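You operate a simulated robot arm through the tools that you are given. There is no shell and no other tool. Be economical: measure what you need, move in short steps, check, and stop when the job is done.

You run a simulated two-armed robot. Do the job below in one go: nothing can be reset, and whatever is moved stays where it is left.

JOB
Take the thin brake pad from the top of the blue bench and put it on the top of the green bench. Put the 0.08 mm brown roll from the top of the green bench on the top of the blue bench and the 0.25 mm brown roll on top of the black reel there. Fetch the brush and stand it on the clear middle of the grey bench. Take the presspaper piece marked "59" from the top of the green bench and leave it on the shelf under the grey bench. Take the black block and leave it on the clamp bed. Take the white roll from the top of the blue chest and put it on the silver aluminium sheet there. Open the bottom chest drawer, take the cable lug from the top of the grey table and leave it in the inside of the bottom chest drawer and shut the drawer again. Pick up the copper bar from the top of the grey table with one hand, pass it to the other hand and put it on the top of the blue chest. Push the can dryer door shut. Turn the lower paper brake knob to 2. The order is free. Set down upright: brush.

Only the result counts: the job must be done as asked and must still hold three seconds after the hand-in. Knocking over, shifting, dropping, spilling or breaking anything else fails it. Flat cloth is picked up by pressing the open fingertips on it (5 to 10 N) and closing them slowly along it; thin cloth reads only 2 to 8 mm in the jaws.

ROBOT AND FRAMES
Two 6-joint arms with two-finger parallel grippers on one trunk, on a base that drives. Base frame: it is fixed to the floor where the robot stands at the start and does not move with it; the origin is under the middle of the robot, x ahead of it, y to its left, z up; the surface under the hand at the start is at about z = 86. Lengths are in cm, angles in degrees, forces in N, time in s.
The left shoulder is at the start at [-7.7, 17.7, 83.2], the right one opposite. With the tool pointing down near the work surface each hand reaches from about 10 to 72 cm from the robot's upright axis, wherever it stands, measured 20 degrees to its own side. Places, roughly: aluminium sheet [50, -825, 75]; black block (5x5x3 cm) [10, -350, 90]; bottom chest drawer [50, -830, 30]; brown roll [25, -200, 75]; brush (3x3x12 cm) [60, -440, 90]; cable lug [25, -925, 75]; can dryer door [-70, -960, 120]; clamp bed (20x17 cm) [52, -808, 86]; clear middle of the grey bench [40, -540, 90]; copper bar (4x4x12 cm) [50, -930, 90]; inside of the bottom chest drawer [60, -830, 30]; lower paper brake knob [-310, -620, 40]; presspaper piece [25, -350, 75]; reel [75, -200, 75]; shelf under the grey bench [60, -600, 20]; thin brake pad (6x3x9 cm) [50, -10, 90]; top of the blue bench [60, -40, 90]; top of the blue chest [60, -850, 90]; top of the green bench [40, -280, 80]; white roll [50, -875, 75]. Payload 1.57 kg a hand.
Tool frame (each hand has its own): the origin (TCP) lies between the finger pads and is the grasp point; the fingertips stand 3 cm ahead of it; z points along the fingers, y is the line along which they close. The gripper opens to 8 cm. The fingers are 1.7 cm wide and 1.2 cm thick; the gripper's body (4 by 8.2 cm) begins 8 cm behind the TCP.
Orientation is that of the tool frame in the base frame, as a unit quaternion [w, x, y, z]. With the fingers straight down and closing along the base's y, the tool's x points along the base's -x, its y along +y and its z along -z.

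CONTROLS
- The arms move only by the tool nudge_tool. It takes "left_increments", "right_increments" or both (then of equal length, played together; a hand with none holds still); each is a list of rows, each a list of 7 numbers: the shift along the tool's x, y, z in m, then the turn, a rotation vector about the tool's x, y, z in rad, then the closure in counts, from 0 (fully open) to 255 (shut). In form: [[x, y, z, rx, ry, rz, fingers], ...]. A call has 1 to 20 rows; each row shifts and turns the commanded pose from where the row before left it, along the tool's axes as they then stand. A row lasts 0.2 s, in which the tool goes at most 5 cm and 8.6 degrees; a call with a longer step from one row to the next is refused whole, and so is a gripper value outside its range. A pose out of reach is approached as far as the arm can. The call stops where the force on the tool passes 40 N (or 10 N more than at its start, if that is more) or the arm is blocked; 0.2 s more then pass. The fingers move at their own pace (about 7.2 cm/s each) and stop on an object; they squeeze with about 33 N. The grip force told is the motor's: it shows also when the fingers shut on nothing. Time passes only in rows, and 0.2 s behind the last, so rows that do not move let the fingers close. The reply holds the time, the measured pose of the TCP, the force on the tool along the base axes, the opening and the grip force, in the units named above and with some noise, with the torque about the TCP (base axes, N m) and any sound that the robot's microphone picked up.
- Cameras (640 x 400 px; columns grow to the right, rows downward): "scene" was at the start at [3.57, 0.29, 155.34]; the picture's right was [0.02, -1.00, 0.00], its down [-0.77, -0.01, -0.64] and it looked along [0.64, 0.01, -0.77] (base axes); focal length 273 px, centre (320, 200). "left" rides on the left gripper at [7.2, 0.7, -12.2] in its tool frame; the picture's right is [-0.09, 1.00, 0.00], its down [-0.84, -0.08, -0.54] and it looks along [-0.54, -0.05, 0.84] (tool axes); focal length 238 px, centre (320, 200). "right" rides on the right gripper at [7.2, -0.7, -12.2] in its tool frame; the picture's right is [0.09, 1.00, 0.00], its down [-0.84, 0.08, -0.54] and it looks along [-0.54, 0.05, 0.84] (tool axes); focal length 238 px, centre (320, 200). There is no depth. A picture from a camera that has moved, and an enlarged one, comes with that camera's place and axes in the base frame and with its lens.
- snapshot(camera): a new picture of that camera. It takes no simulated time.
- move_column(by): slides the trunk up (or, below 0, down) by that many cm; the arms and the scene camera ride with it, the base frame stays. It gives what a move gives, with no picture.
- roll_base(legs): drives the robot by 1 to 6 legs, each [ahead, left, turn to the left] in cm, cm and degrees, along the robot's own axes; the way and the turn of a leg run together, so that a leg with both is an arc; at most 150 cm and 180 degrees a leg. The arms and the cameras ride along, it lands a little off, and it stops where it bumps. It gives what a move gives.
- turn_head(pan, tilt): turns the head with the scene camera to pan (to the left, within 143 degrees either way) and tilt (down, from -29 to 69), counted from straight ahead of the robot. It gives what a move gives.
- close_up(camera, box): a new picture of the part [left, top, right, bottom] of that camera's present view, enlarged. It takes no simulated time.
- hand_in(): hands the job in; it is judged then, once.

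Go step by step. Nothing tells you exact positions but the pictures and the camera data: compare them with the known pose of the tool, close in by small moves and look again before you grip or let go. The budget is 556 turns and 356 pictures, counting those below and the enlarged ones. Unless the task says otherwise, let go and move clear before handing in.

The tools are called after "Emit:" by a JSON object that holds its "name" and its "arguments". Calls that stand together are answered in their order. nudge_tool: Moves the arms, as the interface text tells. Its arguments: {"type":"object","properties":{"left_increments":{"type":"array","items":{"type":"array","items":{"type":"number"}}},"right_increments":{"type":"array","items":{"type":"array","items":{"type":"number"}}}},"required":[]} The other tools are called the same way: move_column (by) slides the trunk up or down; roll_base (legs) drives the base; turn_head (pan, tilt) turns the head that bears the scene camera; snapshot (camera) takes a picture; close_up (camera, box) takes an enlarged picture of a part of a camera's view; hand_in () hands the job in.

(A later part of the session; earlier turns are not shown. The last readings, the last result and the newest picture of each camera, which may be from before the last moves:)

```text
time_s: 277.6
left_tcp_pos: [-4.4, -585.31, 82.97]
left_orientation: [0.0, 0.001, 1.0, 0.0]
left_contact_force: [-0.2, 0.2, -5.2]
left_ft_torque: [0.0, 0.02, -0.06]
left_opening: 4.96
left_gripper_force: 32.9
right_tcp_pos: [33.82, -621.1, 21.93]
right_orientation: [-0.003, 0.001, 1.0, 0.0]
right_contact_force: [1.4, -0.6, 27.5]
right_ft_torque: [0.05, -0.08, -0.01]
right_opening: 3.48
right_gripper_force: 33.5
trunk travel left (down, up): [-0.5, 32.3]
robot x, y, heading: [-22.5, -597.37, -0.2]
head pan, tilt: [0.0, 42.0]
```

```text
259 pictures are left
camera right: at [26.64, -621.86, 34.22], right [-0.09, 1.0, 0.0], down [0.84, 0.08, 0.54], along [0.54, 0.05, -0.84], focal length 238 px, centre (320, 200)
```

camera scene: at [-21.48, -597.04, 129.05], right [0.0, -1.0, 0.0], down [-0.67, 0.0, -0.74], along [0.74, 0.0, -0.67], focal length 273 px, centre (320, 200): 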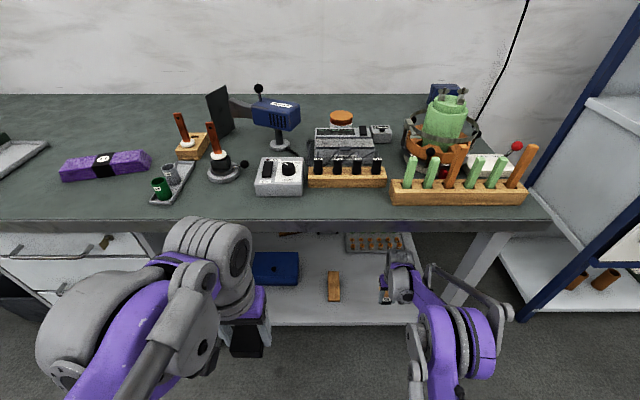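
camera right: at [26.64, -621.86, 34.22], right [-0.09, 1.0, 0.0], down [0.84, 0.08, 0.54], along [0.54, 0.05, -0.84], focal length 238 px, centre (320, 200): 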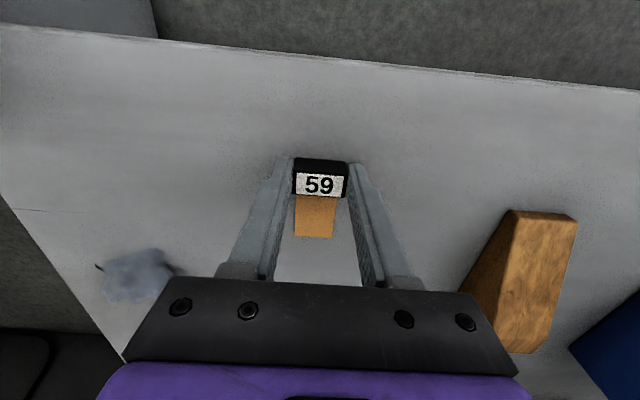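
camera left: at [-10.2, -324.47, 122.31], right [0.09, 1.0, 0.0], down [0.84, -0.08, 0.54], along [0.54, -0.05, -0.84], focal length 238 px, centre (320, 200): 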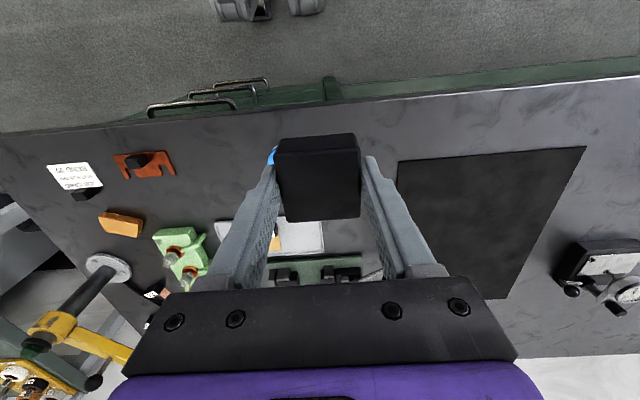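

Contact with the shelf. I release and rise.

Emit:
{"name": "nudge_tool", "arguments": {"right_increments": [[0, 0, -0.002, 0, 0, 0, 200], [0, 0, 0, 0, 0, 0, 100], [0, 0, 0, 0, 0, 0, 60], [0, 0, -0.01, 0, 0, 0, 60], [0, 0, -0.02, 0, 0, 0, 60], [0, 0, -0.03, 0, 0, 0, 60], [0, 0, -0.03, 0, 0, 0, 60], [0, 0, -0.03, 0, 0, 0, 60], [0.03, 0, 0, 0, 0, 0, 60], [0, 0, 0, 0, 0, 0, 60]]}}

Emit:
{"name": "snapshot", "arguments": {"camera": "right"}}

```text
time_s: 279.9
left_tcp_pos: [-4.14, -585.38, 82.88]
left_orientation: [-0.001, 0.001, 1.0, 0.0]
left_contact_force: [0.2, 0.4, -5.5]
left_ft_torque: [-0.02, 0.02, 0.01]
left_opening: 4.99
left_gripper_force: 32.7
right_tcp_pos: [30.8, -621.1, 34.11]
right_orientation: [-0.004, 0.001, 1.0, 0.0]
right_contact_force: [-0.2, 0.1, 0.5]
right_ft_torque: [-0.01, -0.01, 0.02]
right_opening: 6.13
right_gripper_force: 0.1
trunk travel left (down, up): [-0.5, 32.3]
robot x, y, heading: [-22.7, -597.13, -0.2]
head pan, tilt: [0.0, 42.0]
```

```text
258 pictures are left
camera right: at [23.7, -621.9, 46.27], right [-0.09, 1.0, 0.0], down [0.84, 0.08, 0.54], along [0.53, 0.05, -0.84], focal length 238 px, centre (320, 200)
```

right: 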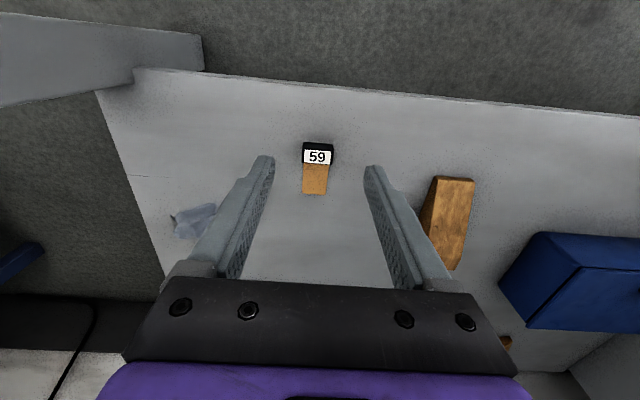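

"59" lies on the shelf. I withdraw, back away, and raise the trunk again.

Emit:
{"name": "nudge_tool", "arguments": {"right_increments": [[0.035, 0, -0.015, 0, 0, 0, 0], [0.035, 0, -0.015, 0, 0, 0, 0], [0.035, 0, -0.015, 0, 0, 0, 0], [0.035, 0, -0.015, 0, 0, 0, 0], [0.035, 0, -0.015, 0, 0, 0, 0], [0.035, 0, -0.015, 0, 0, 0, 0], [0.035, 0, -0.01, 0, 0, 0, 0], [0.035, 0, -0.01, 0, 0, 0, 0], [0, 0, 0, 0, 0, 0, 0]]}}

Emit:
{"name": "roll_base", "arguments": {"legs": [[-42, 0, 0]]}}

Emit:
{"name": "move_column", "arguments": {"by": 27}}

Emit:
{"name": "nudge_tool", "arguments": {"right_increments": [[0, 0, -0.045, 0, 0, 0, 0], [0, 0, -0.045, 0, 0, 0, 0], [0, 0, -0.045, 0, 0, 0, 0], [0, 0, -0.045, 0, 0, 0, 0], [0, 0, -0.045, 0, 0, 0, 0], [0, 0, -0.045, 0, 0, 0, 0], [-0.03, 0, -0.045, 0, 0, 0, 0], [-0.03, 0, -0.045, 0, 0, 0, 0]]}}

```text
time_s: 281.9
left_tcp_pos: [-4.05, -585.24, 82.92]
left_orientation: [0.0, 0.0, 1.0, 0.0]
left_contact_force: [-0.6, -0.8, -5.7]
left_ft_torque: [0.01, 0.02, -0.01]
left_opening: 4.98
left_gripper_force: 33.1
right_tcp_pos: [2.84, -621.25, 45.18]
right_orientation: [-0.004, 0.0, 1.0, 0.0]
right_contact_force: [-0.8, -0.6, -0.7]
right_ft_torque: [-0.03, 0.02, 0.01]
right_opening: 8.0
right_gripper_force: 0.1
trunk travel left (down, up): [-0.5, 32.3]
robot x, y, heading: [-22.87, -597.27, -0.3]
head pan, tilt: [0.0, 42.0]
```

```text
time_s: 284.4
left_tcp_pos: [-45.96, -585.23, 82.94]
left_orientation: [0.0, -0.002, 1.0, 0.0]
left_contact_force: [0.5, 0.2, -6.3]
left_ft_torque: [0.0, -0.05, 0.01]
left_opening: 4.95
left_gripper_force: 33.2
right_tcp_pos: [-38.72, -621.21, 45.29]
right_orientation: [-0.003, -0.001, 1.0, 0.0]
right_contact_force: [0.7, -0.9, -0.5]
right_ft_torque: [0.02, 0.03, 0.01]
right_opening: 8.0
right_gripper_force: 0.1
trunk travel left (down, up): [-0.5, 32.3]
robot x, y, heading: [-64.57, -597.02, 0.1]
head pan, tilt: [0.0, 42.0]
```

```text
time_s: 287.2
left_tcp_pos: [-46.03, -585.27, 109.94]
left_orientation: [-0.001, -0.001, 1.0, 0.0]
left_contact_force: [0.1, -0.7, -5.0]
left_ft_torque: [0.01, 0.01, -0.01]
left_opening: 4.96
left_gripper_force: 33.2
right_tcp_pos: [-38.34, -621.09, 72.49]
right_orientation: [-0.001, -0.002, 1.0, 0.0]
right_contact_force: [0.3, 0.3, -0.5]
right_ft_torque: [0.02, -0.01, 0.0]
right_opening: 7.97
right_gripper_force: 0.1
trunk travel left (down, up): [-27.5, 5.3]
robot x, y, heading: [-64.89, -597.19, 0.0]
head pan, tilt: [0.0, 42.0]
```

```text
refused: row 7 steps farther than a row can; nothing moved
```

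Emit:
{"name": "nudge_tool", "arguments": {"right_increments": [[0, 0, -0.045, 0, 0, 0, 0], [0, 0, -0.045, 0, 0, 0, 0], [0, 0, -0.045, 0, 0, 0, 0], [0, 0, -0.045, 0, 0, 0, 0], [0, 0, -0.045, 0, 0, 0, 0], [0, 0, -0.045, 0, 0, 0, 0], [0, 0, -0.045, 0, 0, 0, 0], [0, 0, -0.045, 0, 0, 0, 0]]}}

Emit:
{"name": "roll_base", "arguments": {"legs": [[0, 145, 0]]}}

Emit:
{"name": "snapshot", "arguments": {"camera": "scene"}}

```text
time_s: 289.0
left_tcp_pos: [-45.94, -585.26, 109.91]
left_orientation: [-0.002, -0.002, 1.0, 0.0]
left_contact_force: [-0.5, -0.5, -6.4]
left_ft_torque: [0.04, -0.02, 0.0]
left_opening: 4.99
left_gripper_force: 32.9
right_tcp_pos: [-38.3, -621.14, 108.73]
right_orientation: [-0.002, -0.002, 1.0, -0.001]
right_contact_force: [0.7, 0.3, -0.2]
right_ft_torque: [-0.01, -0.01, -0.01]
right_opening: 8.01
right_gripper_force: 0.0
trunk travel left (down, up): [-27.5, 5.3]
robot x, y, heading: [-64.44, -597.32, 0.0]
head pan, tilt: [0.0, 42.0]
```

```text
time_s: 301.8
left_tcp_pos: [-45.73, -441.08, 109.89]
left_orientation: [-0.001, 0.003, 1.0, 0.0]
left_contact_force: [-0.7, 0.5, -6.0]
left_ft_torque: [0.02, -0.03, -0.03]
left_opening: 4.95
left_gripper_force: 32.7
right_tcp_pos: [-38.41, -476.99, 108.51]
right_orientation: [-0.001, 0.002, 1.0, 0.0]
right_contact_force: [0.3, -0.7, -0.1]
right_ft_torque: [-0.04, -0.02, 0.0]
right_opening: 8.02
right_gripper_force: 0.0
trunk travel left (down, up): [-27.5, 5.3]
robot x, y, heading: [-64.3, -452.7, -0.2]
head pan, tilt: [0.0, 42.0]
```

```text
257 pictures are left
camera scene: at [-60.21, -452.75, 156.52], right [0.0, -1.0, 0.0], down [-0.67, 0.0, -0.74], along [0.74, 0.0, -0.67], focal length 273 px, centre (320, 200)
```

scene: 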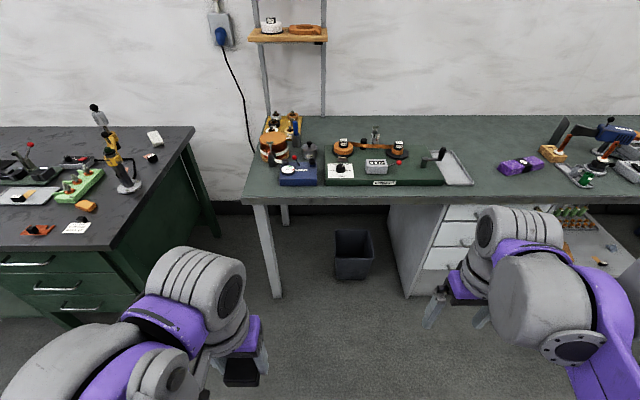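

Emit:
{"name": "close_up", "arguments": {"camera": "scene", "box": [245, 95, 365, 195]}}

Emit:
{"name": "close_up", "arguments": {"camera": "scene", "box": [330, 110, 640, 210]}}

```text
4.00 times, centred on (305, 145) of scene
camera zoom: at [-60.21, -452.75, 156.52], right [0.0, -1.0, 0.0], down [-0.67, 0.0, -0.74], along [0.74, 0.0, -0.67], focal length 1094 px, centre (380, 420)
```

zoom: 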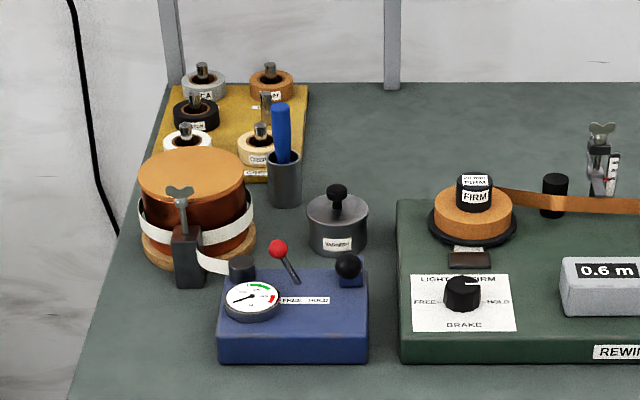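

```text
2.06 times, centred on (485, 160) of scene
camera zoom: at [-60.21, -452.75, 156.52], right [0.0, -1.0, 0.0], down [-0.67, 0.0, -0.74], along [0.74, 0.0, -0.67], focal length 564 px, centre (-21, 283)
```

zoom: 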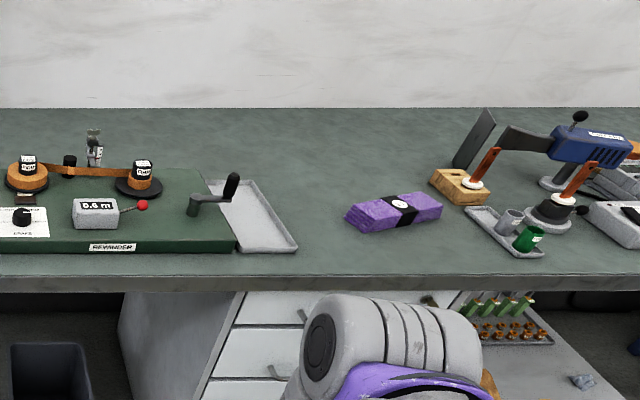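

The brush is the blue-handled stick standing in a grey cup at about [57,-441], handle top z≈98.7. I drive in front of it and raise the trunk.

Emit:
{"name": "roll_base", "arguments": {"legs": [[0, 24, 0], [52, 0, 0]]}}

Emit:
{"name": "move_column", "arguments": {"by": 5.2}}

Emit:
{"name": "turn_head", "arguments": {"pan": -10, "tilt": 42}}

Emit:
{"name": "snapshot", "arguments": {"camera": "scene"}}

```text
time_s: 307.1
left_tcp_pos: [6.11, -417.54, 109.85]
left_orientation: [-0.001, 0.003, 1.0, 0.001]
left_contact_force: [-0.2, 0.1, -5.4]
left_ft_torque: [0.0, -0.01, -0.04]
left_opening: 4.99
left_gripper_force: 33.2
right_tcp_pos: [13.53, -453.53, 108.63]
right_orientation: [0.0, 0.004, 1.0, 0.0]
right_contact_force: [0.4, -1.1, -0.2]
right_ft_torque: [-0.01, 0.0, 0.01]
right_opening: 8.0
right_gripper_force: 0.0
trunk travel left (down, up): [-27.5, 5.3]
robot x, y, heading: [-12.37, -428.98, -0.2]
head pan, tilt: [0.0, 42.0]
```

```text
time_s: 308.1
left_tcp_pos: [6.14, -417.62, 115.11]
left_orientation: [0.0, 0.004, 1.0, 0.0]
left_contact_force: [-0.4, -0.3, -5.7]
left_ft_torque: [-0.02, -0.03, -0.05]
left_opening: 4.95
left_gripper_force: 33.1
right_tcp_pos: [13.45, -453.5, 113.69]
right_orientation: [-0.002, 0.003, 1.0, 0.001]
right_contact_force: [-0.1, -0.3, -0.5]
right_ft_torque: [0.02, -0.04, 0.01]
right_opening: 7.98
right_gripper_force: 0.1
trunk travel left (down, up): [-32.7, 0.1]
robot x, y, heading: [-12.57, -429.07, -0.4]
head pan, tilt: [0.0, 42.0]
```

```text
time_s: 308.8
left_tcp_pos: [6.11, -417.61, 115.17]
left_orientation: [0.0, 0.004, 1.0, 0.0]
left_contact_force: [0.9, -0.3, -5.7]
left_ft_torque: [0.02, 0.01, 0.01]
left_opening: 4.97
left_gripper_force: 33.2
right_tcp_pos: [13.43, -453.63, 113.85]
right_orientation: [-0.001, 0.003, 1.0, 0.0]
right_contact_force: [-0.2, 0.5, 0.3]
right_ft_torque: [-0.01, 0.02, 0.01]
right_opening: 8.04
right_gripper_force: 0.0
trunk travel left (down, up): [-32.7, 0.1]
robot x, y, heading: [-12.73, -429.74, -0.6]
head pan, tilt: [-10.0, 42.0]
```

```text
254 pictures are left
camera scene: at [-8.7, -430.73, 161.98], right [-0.18, -0.98, 0.0], down [-0.66, 0.12, -0.74], along [0.73, -0.13, -0.67], focal length 273 px, centre (320, 200)
```

scene: 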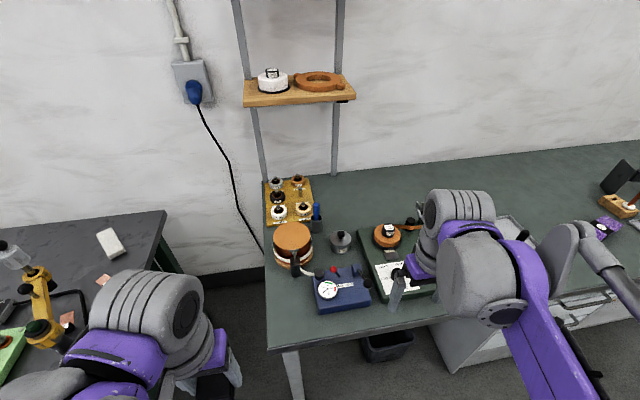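

Emit:
{"name": "roll_base", "arguments": {"legs": [[11, 0, 0.5]]}}

Emit:
{"name": "nudge_tool", "arguments": {"right_increments": [[-0.035, 0.013, -0.005, 0, 0, 0, 95], [-0.035, 0.013, 0, 0, 0, 0, 95], [-0.035, 0.013, 0, 0, 0, 0, 95], [-0.035, 0.013, 0, 0, 0, 0, 95], [-0.035, 0.013, 0, 0, 0, 0, 95], [-0.03, 0.013, 0, 0, 0, 0, 95], [-0.03, 0.013, 0, 0, 0, 0, 95], [-0.03, 0.013, 0, 0, 0, 0, 95], [0, 0, 0, 0, 0, 0, 95]]}}

Emit:
{"name": "snapshot", "arguments": {"camera": "right"}}

Emit:
{"name": "snapshot", "arguments": {"camera": "scene"}}

```text
time_s: 310.0
left_tcp_pos: [15.76, -417.54, 115.16]
left_orientation: [0.0, -0.001, 1.0, 0.001]
left_contact_force: [0.9, 0.1, -5.7]
left_ft_torque: [0.0, 0.04, 0.02]
left_opening: 4.96
left_gripper_force: 33.1
right_tcp_pos: [23.24, -453.31, 113.83]
right_orientation: [-0.002, -0.001, 1.0, 0.001]
right_contact_force: [0.4, 0.6, -0.6]
right_ft_torque: [0.04, 0.04, 0.01]
right_opening: 8.01
right_gripper_force: 0.0
trunk travel left (down, up): [-32.7, 0.1]
robot x, y, heading: [-2.94, -429.47, -0.1]
head pan, tilt: [-10.0, 42.0]
stopped in leg 1: the robot was blocked; the commanded pose is now the measured one
```

```text
time_s: 312.0
left_tcp_pos: [15.15, -417.5, 115.1]
left_orientation: [-0.001, -0.001, 1.0, 0.0]
left_contact_force: [-0.5, 0.2, -5.6]
left_ft_torque: [0.04, 0.01, 0.01]
left_opening: 4.99
left_gripper_force: 33.0
right_tcp_pos: [49.53, -442.77, 114.51]
right_orientation: [-0.001, -0.001, 1.0, 0.0]
right_contact_force: [-0.8, -0.1, -0.4]
right_ft_torque: [0.03, 0.0, -0.01]
right_opening: 5.03
right_gripper_force: 0.1
trunk travel left (down, up): [-32.7, 0.1]
robot x, y, heading: [-2.96, -429.76, 0.0]
head pan, tilt: [-10.0, 42.0]
```

```text
253 pictures are left
camera right: at [42.21, -443.56, 126.71], right [-0.1, 1.0, 0.0], down [0.84, 0.08, 0.54], along [0.54, 0.05, -0.84], focal length 238 px, centre (320, 200)
```

right: 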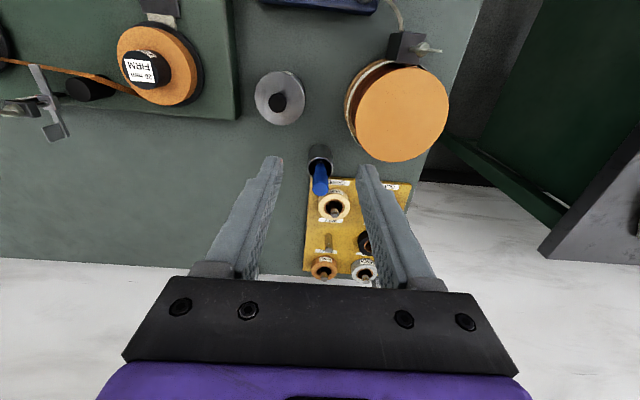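

```text
252 pictures are left
camera scene: at [0.44, -430.76, 161.98], right [-0.17, -0.99, 0.0], down [-0.66, 0.11, -0.74], along [0.73, -0.13, -0.67], focal length 273 px, centre (320, 200)
```

scene: 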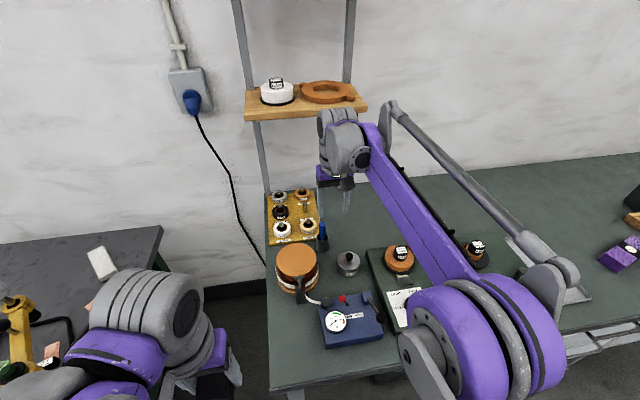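

Emit:
{"name": "nudge_tool", "arguments": {"right_increments": [[-0.028, 0.003, 0.03, 0, 0, 0, 95], [-0.028, 0.003, 0.03, 0, 0, 0, 95], [-0.028, 0.002, 0.035, 0, 0, 0, 95], [0, 0, 0, 0, 0, 0, 95]]}}

Emit:
{"name": "snapshot", "arguments": {"camera": "right"}}

Emit:
{"name": "close_up", "arguments": {"camera": "scene", "box": [260, 130, 400, 270]}}

```text
time_s: 313.0
left_tcp_pos: [15.12, -417.47, 115.16]
left_orientation: [-0.001, -0.002, 1.0, 0.0]
left_contact_force: [1.2, -0.3, -5.1]
left_ft_torque: [0.01, 0.0, 0.0]
left_opening: 4.96
left_gripper_force: 33.0
right_tcp_pos: [57.69, -441.96, 104.74]
right_orientation: [0.0, -0.003, 1.0, 0.0]
right_contact_force: [-0.3, 0.5, -0.6]
right_ft_torque: [-0.01, -0.05, -0.02]
right_opening: 5.04
right_gripper_force: 0.1
trunk travel left (down, up): [-32.7, 0.1]
robot x, y, heading: [-3.68, -429.67, 0.3]
head pan, tilt: [-10.0, 42.0]
```

```text
251 pictures are left
camera right: at [50.51, -442.74, 116.98], right [-0.1, 1.0, 0.0], down [0.84, 0.08, 0.54], along [0.54, 0.05, -0.84], focal length 238 px, centre (320, 200)
```

right: 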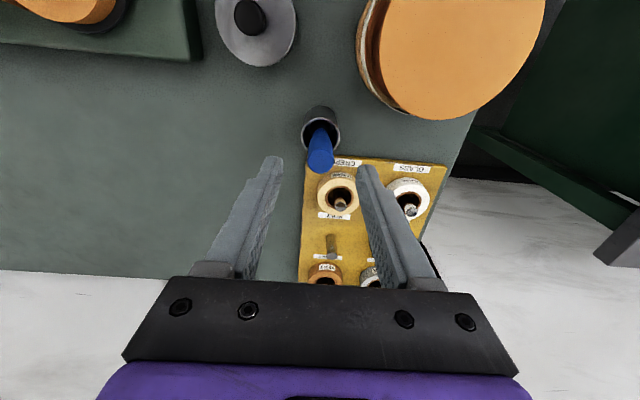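

```text
2.86 times, centred on (330, 200) of scene
camera zoom: at [0.45, -430.74, 161.98], right [-0.17, -0.99, 0.0], down [-0.66, 0.11, -0.74], along [0.73, -0.13, -0.67], focal length 781 px, centre (291, 200)
```

zoom: 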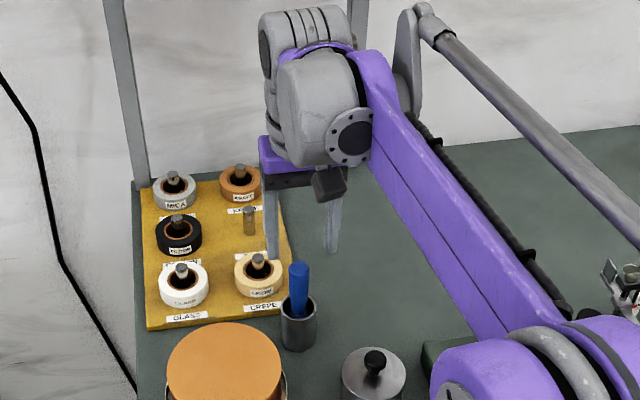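

Emit:
{"name": "nudge_tool", "arguments": {"right_increments": [[-0.004, 0, 0.03, 0, 0, 0, 95], [0, 0, 0.03, 0, 0, 0, 95], [0, 0, 0.018, 0, 0, 0, 95], [0, 0, 0, 0, 0, 0, 95]]}}

Emit:
{"name": "snapshot", "arguments": {"camera": "right"}}

```text
time_s: 314.0
left_tcp_pos: [15.21, -417.47, 115.17]
left_orientation: [0.0, 0.0, 1.0, 0.0]
left_contact_force: [-0.2, 0.2, -6.3]
left_ft_torque: [0.03, 0.0, 0.02]
left_opening: 4.97
left_gripper_force: 33.7
right_tcp_pos: [58.05, -442.03, 97.15]
right_orientation: [-0.001, -0.002, 1.0, 0.0]
right_contact_force: [0.7, -0.6, 0.7]
right_ft_torque: [-0.03, -0.04, 0.03]
right_opening: 5.03
right_gripper_force: 0.0
trunk travel left (down, up): [-32.7, 0.1]
robot x, y, heading: [-3.39, -429.87, 0.1]
head pan, tilt: [-10.0, 42.0]
```

```text
249 pictures are left
camera right: at [50.94, -442.72, 109.24], right [-0.1, 1.0, 0.0], down [0.84, 0.08, 0.54], along [0.54, 0.05, -0.84], focal length 238 px, centre (320, 200)
```

right: 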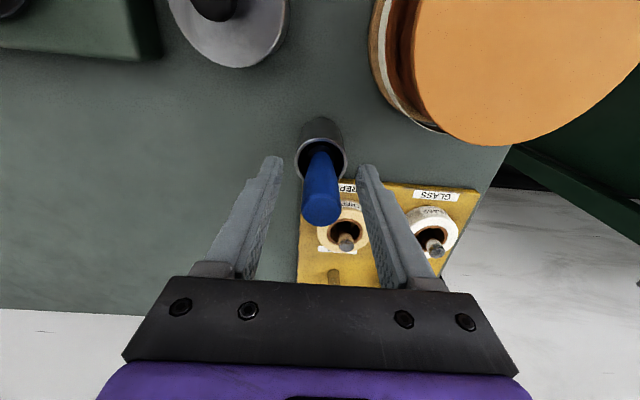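

Emit:
{"name": "nudge_tool", "arguments": {"right_increments": [[0, 0, 0, 0, 0, 0, 180], [0, 0, 0, 0, 0, 0, 255], [0, 0, 0, 0, 0, 0, 255], [0, 0, 0, 0, 0, 0, 255], [0, 0, -0.005, 0, 0, 0, 255], [0, 0, -0.01, 0, 0, 0, 255], [0, 0, -0.01, 0, 0, 0, 255], [0, 0, -0.01, 0, 0, 0, 255]]}}

Emit:
{"name": "snapshot", "arguments": {"camera": "right"}}

Emit:
{"name": "close_up", "arguments": {"camera": "scene", "box": [260, 130, 400, 270]}}

```text
time_s: 315.8
left_tcp_pos: [15.29, -417.59, 115.19]
left_orientation: [0.0, -0.001, 1.0, 0.0]
left_contact_force: [0.8, -0.2, -5.4]
left_ft_torque: [0.04, 0.0, -0.03]
left_opening: 4.95
left_gripper_force: 33.1
right_tcp_pos: [58.24, -442.06, 100.59]
right_orientation: [0.0, -0.002, 1.0, 0.0]
right_contact_force: [-0.2, 0.4, 0.1]
right_ft_torque: [-0.01, 0.0, -0.01]
right_opening: 2.14
right_gripper_force: 33.2
trunk travel left (down, up): [-32.7, 0.1]
robot x, y, heading: [-3.44, -429.34, -0.1]
head pan, tilt: [-10.0, 42.0]
```

```text
248 pictures are left
camera right: at [51.01, -442.8, 112.78], right [-0.1, 1.0, 0.0], down [0.84, 0.08, 0.54], along [0.54, 0.05, -0.84], focal length 238 px, centre (320, 200)
```

right: 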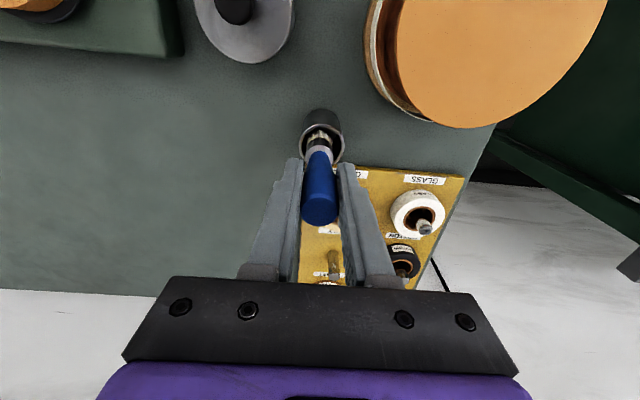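

```text
2.86 times, centred on (330, 200) of scene
camera zoom: at [0.52, -430.74, 161.98], right [-0.17, -0.99, 0.0], down [-0.66, 0.11, -0.74], along [0.73, -0.13, -0.67], focal length 781 px, centre (291, 200)
```

zoom: 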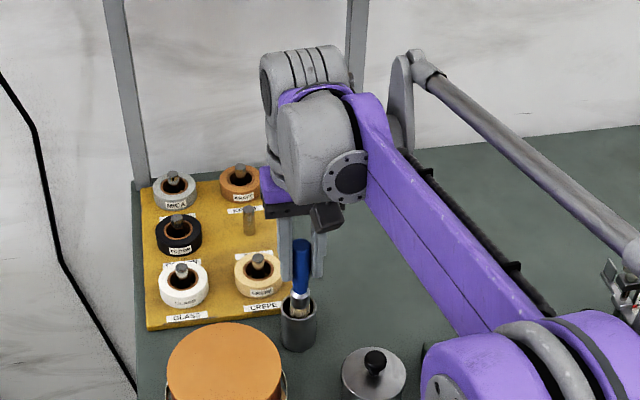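

Emit:
{"name": "nudge_tool", "arguments": {"right_increments": [[0, 0, -0.015, 0, 0, 0, 255], [0, 0, -0.015, 0, 0, 0, 255], [0, 0, -0.015, 0, 0, 0, 255], [0, 0, -0.015, 0, 0, 0, 255], [0, 0, -0.01, 0, 0, 0, 255], [0.02, 0, -0.01, 0, 0, 0, 255], [0.02, -0.01, -0.01, 0, 0, 0, 255], [0, 0, 0, 0, 0, 0, 255]]}}

Emit:
{"name": "snapshot", "arguments": {"camera": "right"}}

Emit:
{"name": "close_up", "arguments": {"camera": "scene", "box": [260, 130, 400, 270]}}

```text
time_s: 317.6
left_tcp_pos: [15.29, -417.52, 115.17]
left_orientation: [-0.001, 0.0, 1.0, 0.0]
left_contact_force: [0.5, -0.5, -4.6]
left_ft_torque: [0.01, 0.02, -0.02]
left_opening: 4.95
left_gripper_force: 33.4
right_tcp_pos: [54.29, -442.94, 109.45]
right_orientation: [-0.002, -0.003, 1.0, 0.0]
right_contact_force: [0.2, -0.5, -0.2]
right_ft_torque: [-0.01, 0.04, 0.02]
right_opening: 2.14
right_gripper_force: 32.7
trunk travel left (down, up): [-32.7, 0.1]
robot x, y, heading: [-3.15, -429.3, 0.3]
head pan, tilt: [-10.0, 42.0]
```

```text
246 pictures are left
camera right: at [47.12, -443.76, 121.68], right [-0.09, 1.0, 0.0], down [0.84, 0.08, 0.54], along [0.54, 0.05, -0.84], focal length 238 px, centre (320, 200)
```

right: 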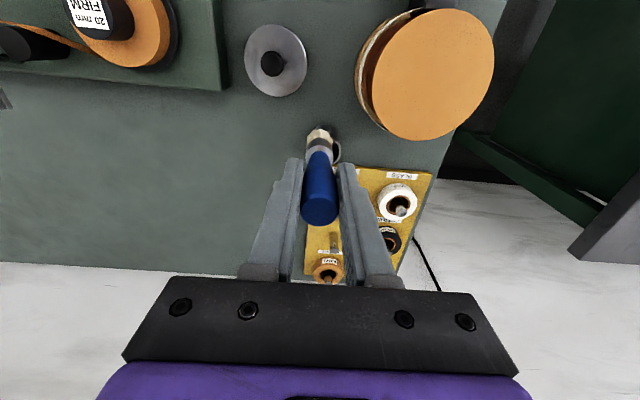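

```text
2.86 times, centred on (330, 200) of scene
camera zoom: at [0.6, -430.72, 161.98], right [-0.17, -0.99, 0.0], down [-0.66, 0.11, -0.74], along [0.73, -0.13, -0.67], focal length 781 px, centre (291, 200)
```

zoom: 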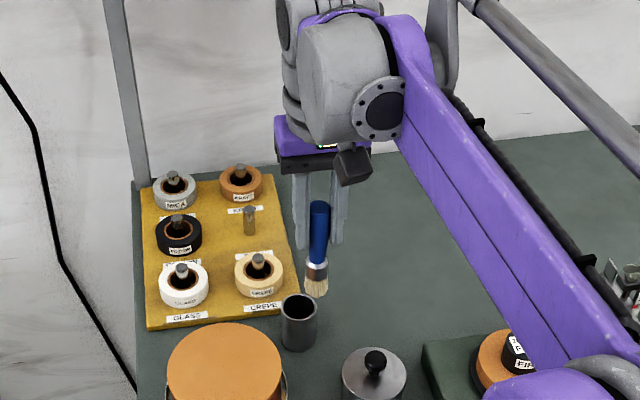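

The brush is out. I back off and drive along to view the clear middle of the grey bench.

Emit:
{"name": "nudge_tool", "arguments": {"right_increments": [[0.03, -0.005, -0.005, 0, 0, 0, 255], [0.03, -0.005, -0.005, 0, 0, 0, 255], [0.03, -0.005, -0.005, 0, 0, 0, 255], [0.03, -0.005, 0, 0, 0, 0, 255], [0.03, -0.005, 0, 0, 0, 0, 255], [0.03, 0, 0, 0, 0, 0, 255], [0, 0, 0, 0, 0, 0, 255]]}}

Emit:
{"name": "roll_base", "arguments": {"legs": [[-35, 0, 0], [0, -92, 0]]}}

Emit:
{"name": "turn_head", "arguments": {"pan": 0, "tilt": 42}}

Emit:
{"name": "snapshot", "arguments": {"camera": "scene"}}

```text
time_s: 319.2
left_tcp_pos: [15.35, -417.55, 115.14]
left_orientation: [0.0, -0.001, 1.0, 0.0]
left_contact_force: [0.8, -0.7, -5.2]
left_ft_torque: [0.01, -0.01, -0.01]
left_opening: 4.96
left_gripper_force: 33.3
right_tcp_pos: [36.24, -445.64, 111.2]
right_orientation: [-0.001, -0.002, 1.0, 0.0]
right_contact_force: [0.1, 0.8, -0.6]
right_ft_torque: [-0.02, 0.03, -0.04]
right_opening: 2.13
right_gripper_force: 32.9
trunk travel left (down, up): [-32.7, 0.1]
robot x, y, heading: [-3.57, -429.69, 0.1]
head pan, tilt: [-10.0, 42.0]
```

```text
time_s: 329.6
left_tcp_pos: [-19.5, -510.49, 115.12]
left_orientation: [0.0, 0.0, 1.0, 0.0]
left_contact_force: [0.3, 0.2, -6.4]
left_ft_torque: [-0.04, -0.02, 0.02]
left_opening: 4.96
left_gripper_force: 33.5
right_tcp_pos: [1.3, -538.54, 111.09]
right_orientation: [-0.001, 0.0, 1.0, 0.0]
right_contact_force: [0.4, 0.2, 0.0]
right_ft_torque: [-0.02, 0.01, -0.02]
right_opening: 2.14
right_gripper_force: 33.5
trunk travel left (down, up): [-32.7, 0.1]
robot x, y, heading: [-38.22, -522.25, -0.0]
head pan, tilt: [-10.0, 42.0]
```

```text
time_s: 330.3
left_tcp_pos: [-19.62, -510.57, 115.05]
left_orientation: [-0.001, 0.001, 1.0, 0.0]
left_contact_force: [-0.8, 0.2, -5.6]
left_ft_torque: [-0.01, 0.02, 0.01]
left_opening: 4.99
left_gripper_force: 33.0
right_tcp_pos: [1.3, -538.57, 111.12]
right_orientation: [-0.002, 0.001, 1.0, 0.0]
right_contact_force: [0.2, 0.3, -0.9]
right_ft_torque: [-0.03, 0.05, -0.01]
right_opening: 2.16
right_gripper_force: 33.1
trunk travel left (down, up): [-32.7, 0.1]
robot x, y, heading: [-38.44, -522.47, 0.1]
head pan, tilt: [0.0, 42.0]
```

```text
244 pictures are left
camera scene: at [-34.27, -522.21, 161.98], right [0.0, -1.0, 0.0], down [-0.67, 0.0, -0.74], along [0.74, 0.0, -0.67], focal length 273 px, centre (320, 200)
```

scene: 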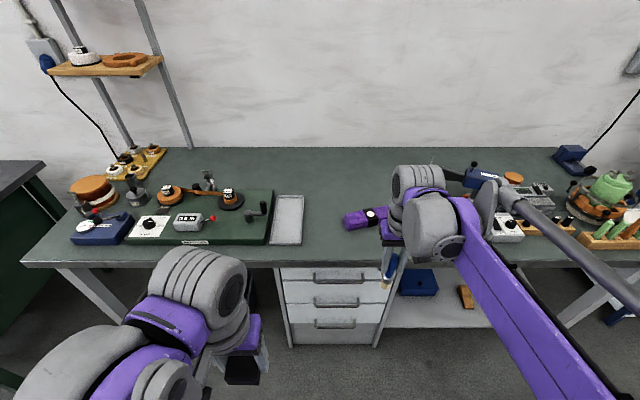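

Emit:
{"name": "roll_base", "arguments": {"legs": [[23, 0, 0]]}}

Emit:
{"name": "nudge_tool", "arguments": {"right_increments": [[-0.03, 0.02, 0, 0, 0, 0, 255], [-0.03, 0.02, 0, 0, 0, 0, 255], [-0.03, 0.02, 0, 0, 0, 0, 255], [-0.03, 0.02, 0, 0, 0, 0, 255], [-0.03, 0.02, 0, 0, 0, 0, 255], [-0.025, 0.02, 0, 0, 0, 0, 255], [0, 0, 0.01, 0, 0, 0, 255], [0, 0, 0, 0, 0, 0, 255]]}}

Emit:
{"name": "snapshot", "arguments": {"camera": "right"}}

Emit:
{"name": "snapshot", "arguments": {"camera": "scene"}}

```text
time_s: 332.1
left_tcp_pos: [3.35, -510.47, 115.08]
left_orientation: [0.0, 0.002, 1.0, 0.0]
left_contact_force: [-0.5, -0.4, -6.0]
left_ft_torque: [0.03, 0.01, 0.0]
left_opening: 4.97
left_gripper_force: 33.3
right_tcp_pos: [24.06, -538.62, 111.01]
right_orientation: [-0.002, 0.001, 1.0, 0.0]
right_contact_force: [0.0, -0.4, -0.5]
right_ft_torque: [0.02, 0.01, 0.01]
right_opening: 2.13
right_gripper_force: 32.8
trunk travel left (down, up): [-32.7, 0.1]
robot x, y, heading: [-15.56, -522.78, 0.1]
head pan, tilt: [0.0, 42.0]
```

```text
time_s: 333.9
left_tcp_pos: [3.41, -510.63, 115.05]
left_orientation: [0.0, 0.002, 1.0, 0.0]
left_contact_force: [-0.2, -1.0, -6.3]
left_ft_torque: [0.03, 0.01, -0.01]
left_opening: 4.94
left_gripper_force: 32.5
right_tcp_pos: [41.71, -526.86, 110.04]
right_orientation: [-0.001, 0.001, 1.0, 0.0]
right_contact_force: [-0.2, 0.0, -0.3]
right_ft_torque: [-0.03, 0.0, 0.01]
right_opening: 2.13
right_gripper_force: 33.2
trunk travel left (down, up): [-32.7, 0.1]
robot x, y, heading: [-15.28, -522.56, -0.0]
head pan, tilt: [0.0, 42.0]
```

```text
243 pictures are left
camera right: at [34.57, -527.47, 122.23], right [-0.09, 1.0, 0.0], down [0.84, 0.08, 0.54], along [0.54, 0.05, -0.84], focal length 238 px, centre (320, 200)
```

right: 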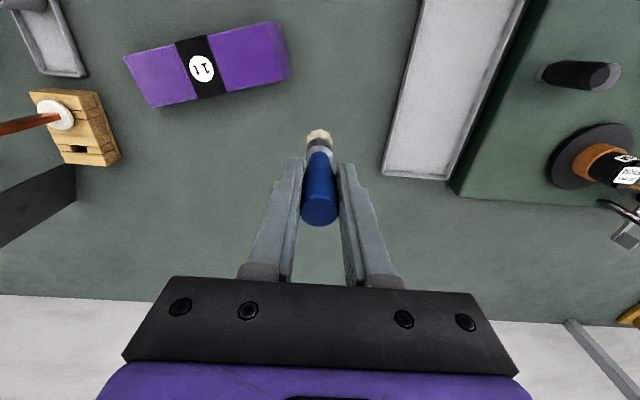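

```text
242 pictures are left
camera scene: at [-11.3, -522.23, 161.98], right [0.0, -1.0, 0.0], down [-0.67, 0.0, -0.74], along [0.74, 0.0, -0.67], focal length 273 px, centre (320, 200)
```

scene: 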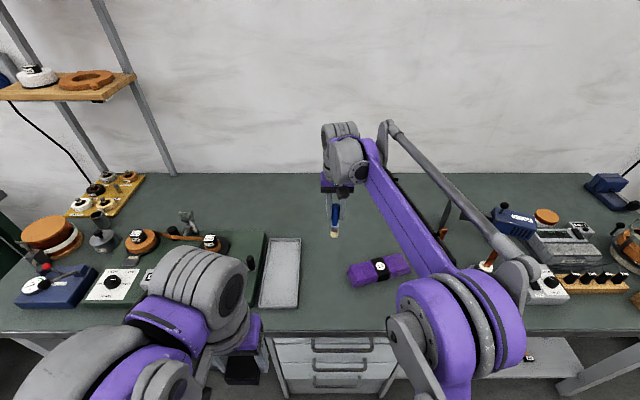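

Emit:
{"name": "nudge_tool", "arguments": {"right_increments": [[-0.02, -0.005, 0.02, 0, -0.055, 0, 255], [0, 0, 0.03, 0, 0, 0, 255], [0, 0, 0.03, 0, 0, 0, 255], [0, 0, 0.02, 0, 0, 0, 255], [0, 0, 0, 0, 0, 0, 255]]}}

Emit:
{"name": "snapshot", "arguments": {"camera": "right"}}

Emit:
{"name": "close_up", "arguments": {"camera": "scene", "box": [280, 160, 400, 290]}}

```text
time_s: 335.1
left_tcp_pos: [3.44, -510.41, 115.05]
left_orientation: [0.0, 0.002, 1.0, 0.0]
left_contact_force: [0.9, 0.3, -5.2]
left_ft_torque: [-0.02, -0.01, -0.01]
left_opening: 4.97
left_gripper_force: 33.3
right_tcp_pos: [44.18, -527.28, 100.03]
right_orientation: [0.027, 0.001, 1.0, 0.0]
right_contact_force: [0.0, 0.5, -0.5]
right_ft_torque: [-0.02, 0.01, 0.03]
right_opening: 2.13
right_gripper_force: 33.1
trunk travel left (down, up): [-32.7, 0.1]
robot x, y, heading: [-15.06, -522.21, -0.2]
head pan, tilt: [0.0, 42.0]
```

```text
241 pictures are left
camera right: at [36.29, -527.98, 111.77], right [-0.09, 1.0, 0.0], down [0.81, 0.08, 0.59], along [0.58, 0.05, -0.81], focal length 238 px, centre (320, 200)
```

right: 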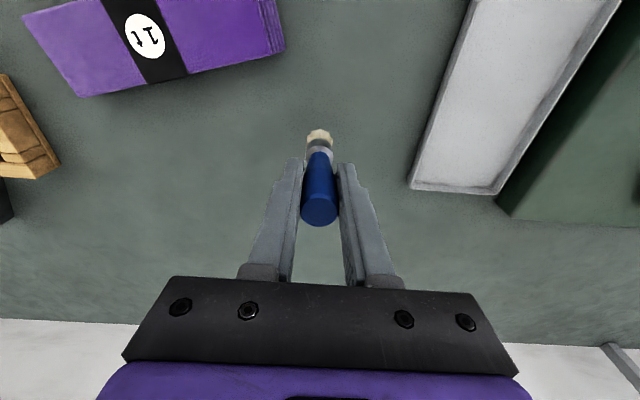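

```text
3.08 times, centred on (340, 225) of scene
camera zoom: at [-11.33, -522.24, 161.98], right [0.0, -1.0, 0.0], down [-0.67, 0.0, -0.74], along [0.74, 0.0, -0.67], focal length 841 px, centre (258, 123)
```

zoom: 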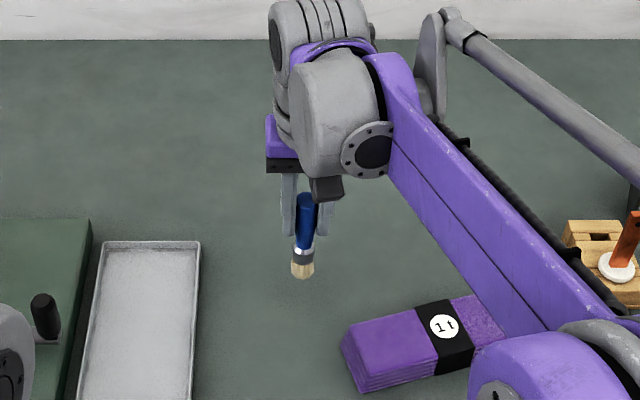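

Brush looks vertical now. I creep down to contact.

Emit:
{"name": "nudge_tool", "arguments": {"right_increments": [[0.0005, 0, 0.01, 0, 0, 0, 255], [0.0005, 0, 0.01, 0, 0, 0, 255], [0, 0, 0.005, 0, 0, 0, 255], [0, 0, 0.003, 0, 0, 0, 255], [0, 0, 0.003, 0, 0, 0, 255], [0, 0, 0.003, 0, 0, 0, 255], [0, 0, 0.002, 0, 0, 0, 255], [0, 0, 0.002, 0, 0, 0, 255], [0, 0, 0.002, 0, 0, 0, 255]]}}

```text
time_s: 337.1
left_tcp_pos: [3.18, -510.53, 115.25]
left_orientation: [0.001, 0.002, 1.0, 0.0]
left_contact_force: [-0.4, 0.4, -6.2]
left_ft_torque: [-0.01, 0.03, 0.01]
left_opening: 4.96
left_gripper_force: 33.2
right_tcp_pos: [44.15, -527.29, 96.39]
right_orientation: [0.027, 0.001, 1.0, 0.0]
right_contact_force: [2.0, -0.5, 25.4]
right_ft_torque: [-0.01, -0.22, 0.01]
right_opening: 2.16
right_gripper_force: 33.2
trunk travel left (down, up): [-32.7, 0.1]
robot x, y, heading: [-15.37, -522.93, -0.0]
head pan, tilt: [0.0, 42.0]
```

Emit:
{"name": "nudge_tool", "arguments": {"right_increments": [[0, 0, -0.001, 0, 0, 0, 255], [0, 0, 0, 0, 0, 0, 200], [0, 0, 0, 0, 0, 0, 150], [0, 0, 0, 0, 0, 0, 110], [0, 0, 0, 0, 0, 0, 90], [0, 0, 0, 0, 0, 0, 90]]}}

Emit:
{"name": "snapshot", "arguments": {"camera": "right"}}

Emit:
{"name": "close_up", "arguments": {"camera": "scene", "box": [280, 160, 400, 290]}}

```text
time_s: 338.5
left_tcp_pos: [3.41, -510.54, 115.15]
left_orientation: [0.001, 0.001, 1.0, 0.0]
left_contact_force: [-0.2, 0.1, -4.9]
left_ft_torque: [0.02, 0.01, 0.0]
left_opening: 4.99
left_gripper_force: 32.6
right_tcp_pos: [44.33, -527.35, 96.19]
right_orientation: [0.027, 0.0, 1.0, 0.0]
right_contact_force: [0.2, 0.1, -0.2]
right_ft_torque: [-0.03, 0.03, 0.0]
right_opening: 5.14
right_gripper_force: 0.0
trunk travel left (down, up): [-32.7, 0.1]
robot x, y, heading: [-15.48, -522.52, -0.4]
head pan, tilt: [0.0, 42.0]
```

```text
239 pictures are left
camera right: at [36.42, -527.93, 107.97], right [-0.09, 1.0, 0.0], down [0.81, 0.08, 0.59], along [0.58, 0.05, -0.81], focal length 238 px, centre (320, 200)
```

right: 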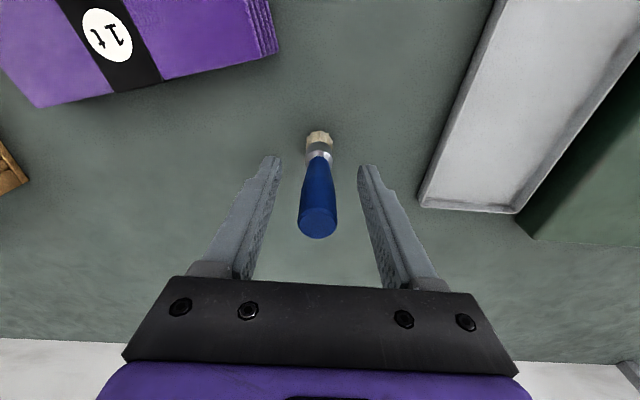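

```text
3.08 times, centred on (340, 225) of scene
camera zoom: at [-11.32, -522.24, 161.98], right [0.0, -1.0, 0.0], down [-0.67, 0.0, -0.74], along [0.74, 0.0, -0.67], focal length 841 px, centre (258, 123)
```

zoom: 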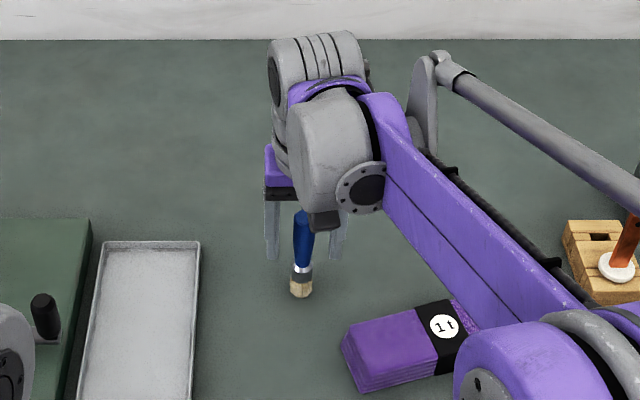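

The brush stands upright by itself. I raise the hand clear.

Emit:
{"name": "nudge_tool", "arguments": {"right_increments": [[0, 0, -0.02, 0, 0, 0, 90], [0, 0, -0.03, 0, 0, 0, 60], [0, 0, -0.04, 0, 0, 0, 0], [0, 0, -0.04, 0, 0, 0, 0], [0.03, 0, -0.02, 0, 0.055, 0, 0], [0.03, 0, 0, 0, 0, 0, 0], [0.03, 0, 0, 0, 0, 0, 0]]}}

Emit:
{"name": "snapshot", "arguments": {"camera": "right"}}

```text
time_s: 340.1
left_tcp_pos: [3.22, -510.54, 115.1]
left_orientation: [0.0, 0.003, 1.0, 0.0]
left_contact_force: [0.1, -0.1, -6.1]
left_ft_torque: [-0.02, 0.03, 0.02]
left_opening: 4.96
left_gripper_force: 32.9
right_tcp_pos: [34.27, -527.27, 111.09]
right_orientation: [-0.001, 0.001, 1.0, 0.0]
right_contact_force: [0.1, -0.2, 0.4]
right_ft_torque: [0.0, 0.0, 0.03]
right_opening: 7.99
right_gripper_force: 0.1
trunk travel left (down, up): [-32.7, 0.1]
robot x, y, heading: [-15.36, -522.3, 0.1]
head pan, tilt: [0.0, 42.0]
```

```text
237 pictures are left
camera right: at [27.22, -527.95, 123.27], right [-0.09, 1.0, 0.0], down [0.84, 0.08, 0.54], along [0.54, 0.05, -0.84], focal length 238 px, centre (320, 200)
```

right: 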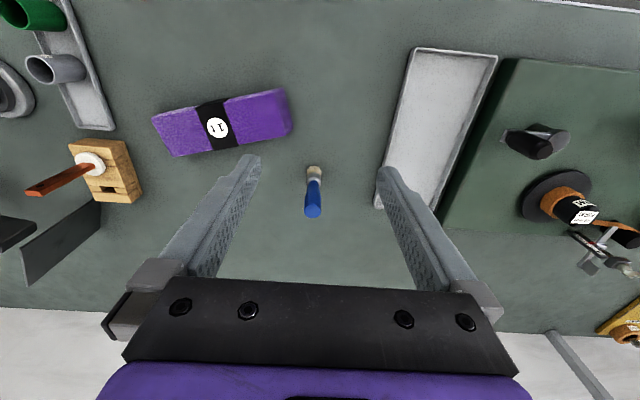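

Brush done. I retreat and drive to the blue chest area.

Emit:
{"name": "nudge_tool", "arguments": {"right_increments": [[0.04, 0, 0, 0, 0, 0, 0], [0.04, 0, 0, 0, 0, 0, 0], [0.04, 0, 0, 0, 0, 0, 0]]}}

Emit:
{"name": "roll_base", "arguments": {"legs": [[-46, 0, 0], [0, -148, 0], [0, -140, 0]]}}

Emit:
{"name": "turn_head", "arguments": {"pan": 0, "tilt": 38}}

Emit:
{"name": "snapshot", "arguments": {"camera": "scene"}}

```text
time_s: 340.9
left_tcp_pos: [3.25, -510.58, 115.12]
left_orientation: [0.0, 0.002, 1.0, 0.0]
left_contact_force: [-0.5, 0.7, -6.1]
left_ft_torque: [0.02, -0.04, -0.01]
left_opening: 4.96
left_gripper_force: 32.9
right_tcp_pos: [22.5, -527.27, 111.19]
right_orientation: [0.0, 0.001, 1.0, 0.0]
right_contact_force: [0.5, 0.0, -0.1]
right_ft_torque: [-0.01, 0.0, 0.02]
right_opening: 8.0
right_gripper_force: 0.1
trunk travel left (down, up): [-32.7, 0.1]
robot x, y, heading: [-15.2, -522.06, 0.1]
head pan, tilt: [0.0, 42.0]
```

```text
time_s: 361.1
left_tcp_pos: [-41.25, -695.47, 115.58]
left_orientation: [-0.001, 0.004, 1.0, 0.0]
left_contact_force: [0.0, -0.6, -4.6]
left_ft_torque: [0.0, -0.01, 0.02]
left_opening: 4.95
left_gripper_force: 33.1
right_tcp_pos: [-22.7, -711.55, 110.93]
right_orientation: [-0.002, -0.004, 1.0, 0.0]
right_contact_force: [0.4, 1.2, -0.8]
right_ft_torque: [0.0, 0.01, 0.05]
right_opening: 8.01
right_gripper_force: 0.1
trunk travel left (down, up): [-32.7, 0.1]
robot x, y, heading: [-60.57, -707.04, 0.6]
head pan, tilt: [0.0, 42.0]
stopped in leg 3: the robot was blocked; the commanded pose is now the measured one
```

```text
time_s: 361.8
left_tcp_pos: [-41.43, -695.52, 115.62]
left_orientation: [-0.002, 0.004, 1.0, 0.001]
left_contact_force: [0.3, 0.0, -5.9]
left_ft_torque: [-0.02, -0.03, -0.01]
left_opening: 4.95
left_gripper_force: 32.8
right_tcp_pos: [-22.6, -711.53, 111.0]
right_orientation: [-0.001, -0.004, 1.0, 0.0]
right_contact_force: [-0.6, 0.6, -0.4]
right_ft_torque: [-0.01, 0.03, 0.04]
right_opening: 8.0
right_gripper_force: 0.0
trunk travel left (down, up): [-32.7, 0.1]
robot x, y, heading: [-60.64, -707.3, 0.2]
head pan, tilt: [0.0, 38.0]
```

```text
236 pictures are left
camera scene: at [-56.13, -706.8, 162.56], right [0.01, -1.0, 0.0], down [-0.62, -0.01, -0.79], along [0.79, 0.01, -0.62], focal length 273 px, centre (320, 200)
```

scene: 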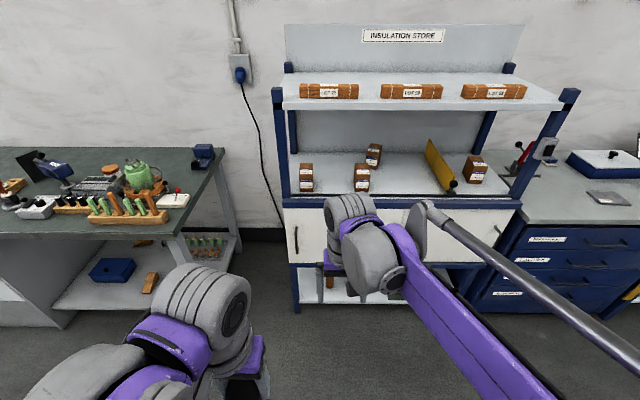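

I was blocked at y≈-707; I look to the right to see what is in the way.

Emit:
{"name": "turn_head", "arguments": {"pan": -75, "tilt": 50}}

Emit:
{"name": "snapshot", "arguments": {"camera": "scene"}}

```text
time_s: 363.3
left_tcp_pos: [-41.44, -695.42, 115.42]
left_orientation: [-0.001, 0.004, 1.0, 0.0]
left_contact_force: [0.0, 0.4, -6.1]
left_ft_torque: [0.0, -0.04, 0.02]
left_opening: 4.95
left_gripper_force: 33.0
right_tcp_pos: [-22.57, -711.41, 110.96]
right_orientation: [-0.001, -0.004, 1.0, 0.0]
right_contact_force: [0.3, -0.1, 0.6]
right_ft_torque: [0.02, 0.02, 0.01]
right_opening: 8.02
right_gripper_force: 0.0
trunk travel left (down, up): [-32.7, 0.1]
robot x, y, heading: [-60.6, -707.12, 0.4]
head pan, tilt: [-75.0, 50.0]
```

```text
235 pictures are left
camera scene: at [-62.71, -714.28, 160.87], right [-0.96, -0.27, 0.0], down [-0.21, 0.74, -0.64], along [0.17, -0.62, -0.77], focal length 273 px, centre (320, 200)
```

scene: 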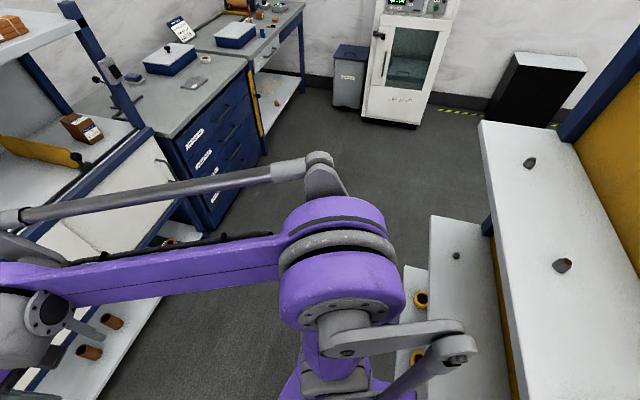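

There's a machine with a step bench behind-right (edge x≈-87). I move forward into the middle of the aisle and continue.

Emit:
{"name": "roll_base", "arguments": {"legs": [[10, 5, 0], [22, 0, 0], [0, -90, 0]]}}

Emit:
{"name": "turn_head", "arguments": {"pan": 0, "tilt": 40}}

Emit:
{"name": "snapshot", "arguments": {"camera": "scene"}}

```text
time_s: 373.6
left_tcp_pos: [-9.07, -780.28, 115.52]
left_orientation: [0.0, 0.007, 1.0, 0.0]
left_contact_force: [0.1, 0.5, -5.7]
left_ft_torque: [-0.04, 0.0, -0.02]
left_opening: 4.97
left_gripper_force: 32.8
right_tcp_pos: [9.53, -796.5, 110.99]
right_orientation: [-0.001, -0.001, 1.0, 0.0]
right_contact_force: [-1.1, -0.6, 0.2]
right_ft_torque: [0.03, -0.02, -0.02]
right_opening: 8.02
right_gripper_force: 0.1
trunk travel left (down, up): [-32.7, 0.1]
robot x, y, heading: [-28.46, -791.78, 0.3]
head pan, tilt: [-75.0, 50.0]
```

```text
time_s: 375.1
left_tcp_pos: [-9.29, -780.21, 115.55]
left_orientation: [0.0, 0.007, 1.0, 0.0]
left_contact_force: [0.3, 0.4, -5.4]
left_ft_torque: [-0.01, -0.02, 0.01]
left_opening: 4.95
left_gripper_force: 33.5
right_tcp_pos: [9.55, -796.5, 110.97]
right_orientation: [-0.001, -0.001, 1.0, 0.0]
right_contact_force: [0.1, -0.1, -1.0]
right_ft_torque: [0.0, -0.03, -0.01]
right_opening: 8.0
right_gripper_force: 0.0
trunk travel left (down, up): [-32.7, 0.1]
robot x, y, heading: [-28.26, -791.66, 0.1]
head pan, tilt: [0.0, 40.0]
```

```text
234 pictures are left
camera scene: at [-24.23, -791.56, 162.27], right [0.0, -1.0, 0.0], down [-0.64, 0.0, -0.77], along [0.77, 0.0, -0.64], focal length 273 px, centre (320, 200)
```

scene: 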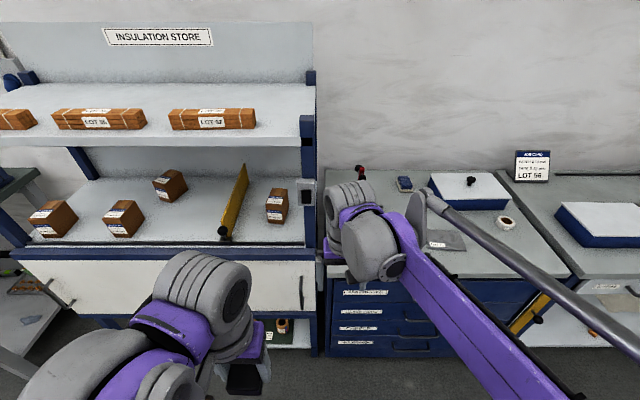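

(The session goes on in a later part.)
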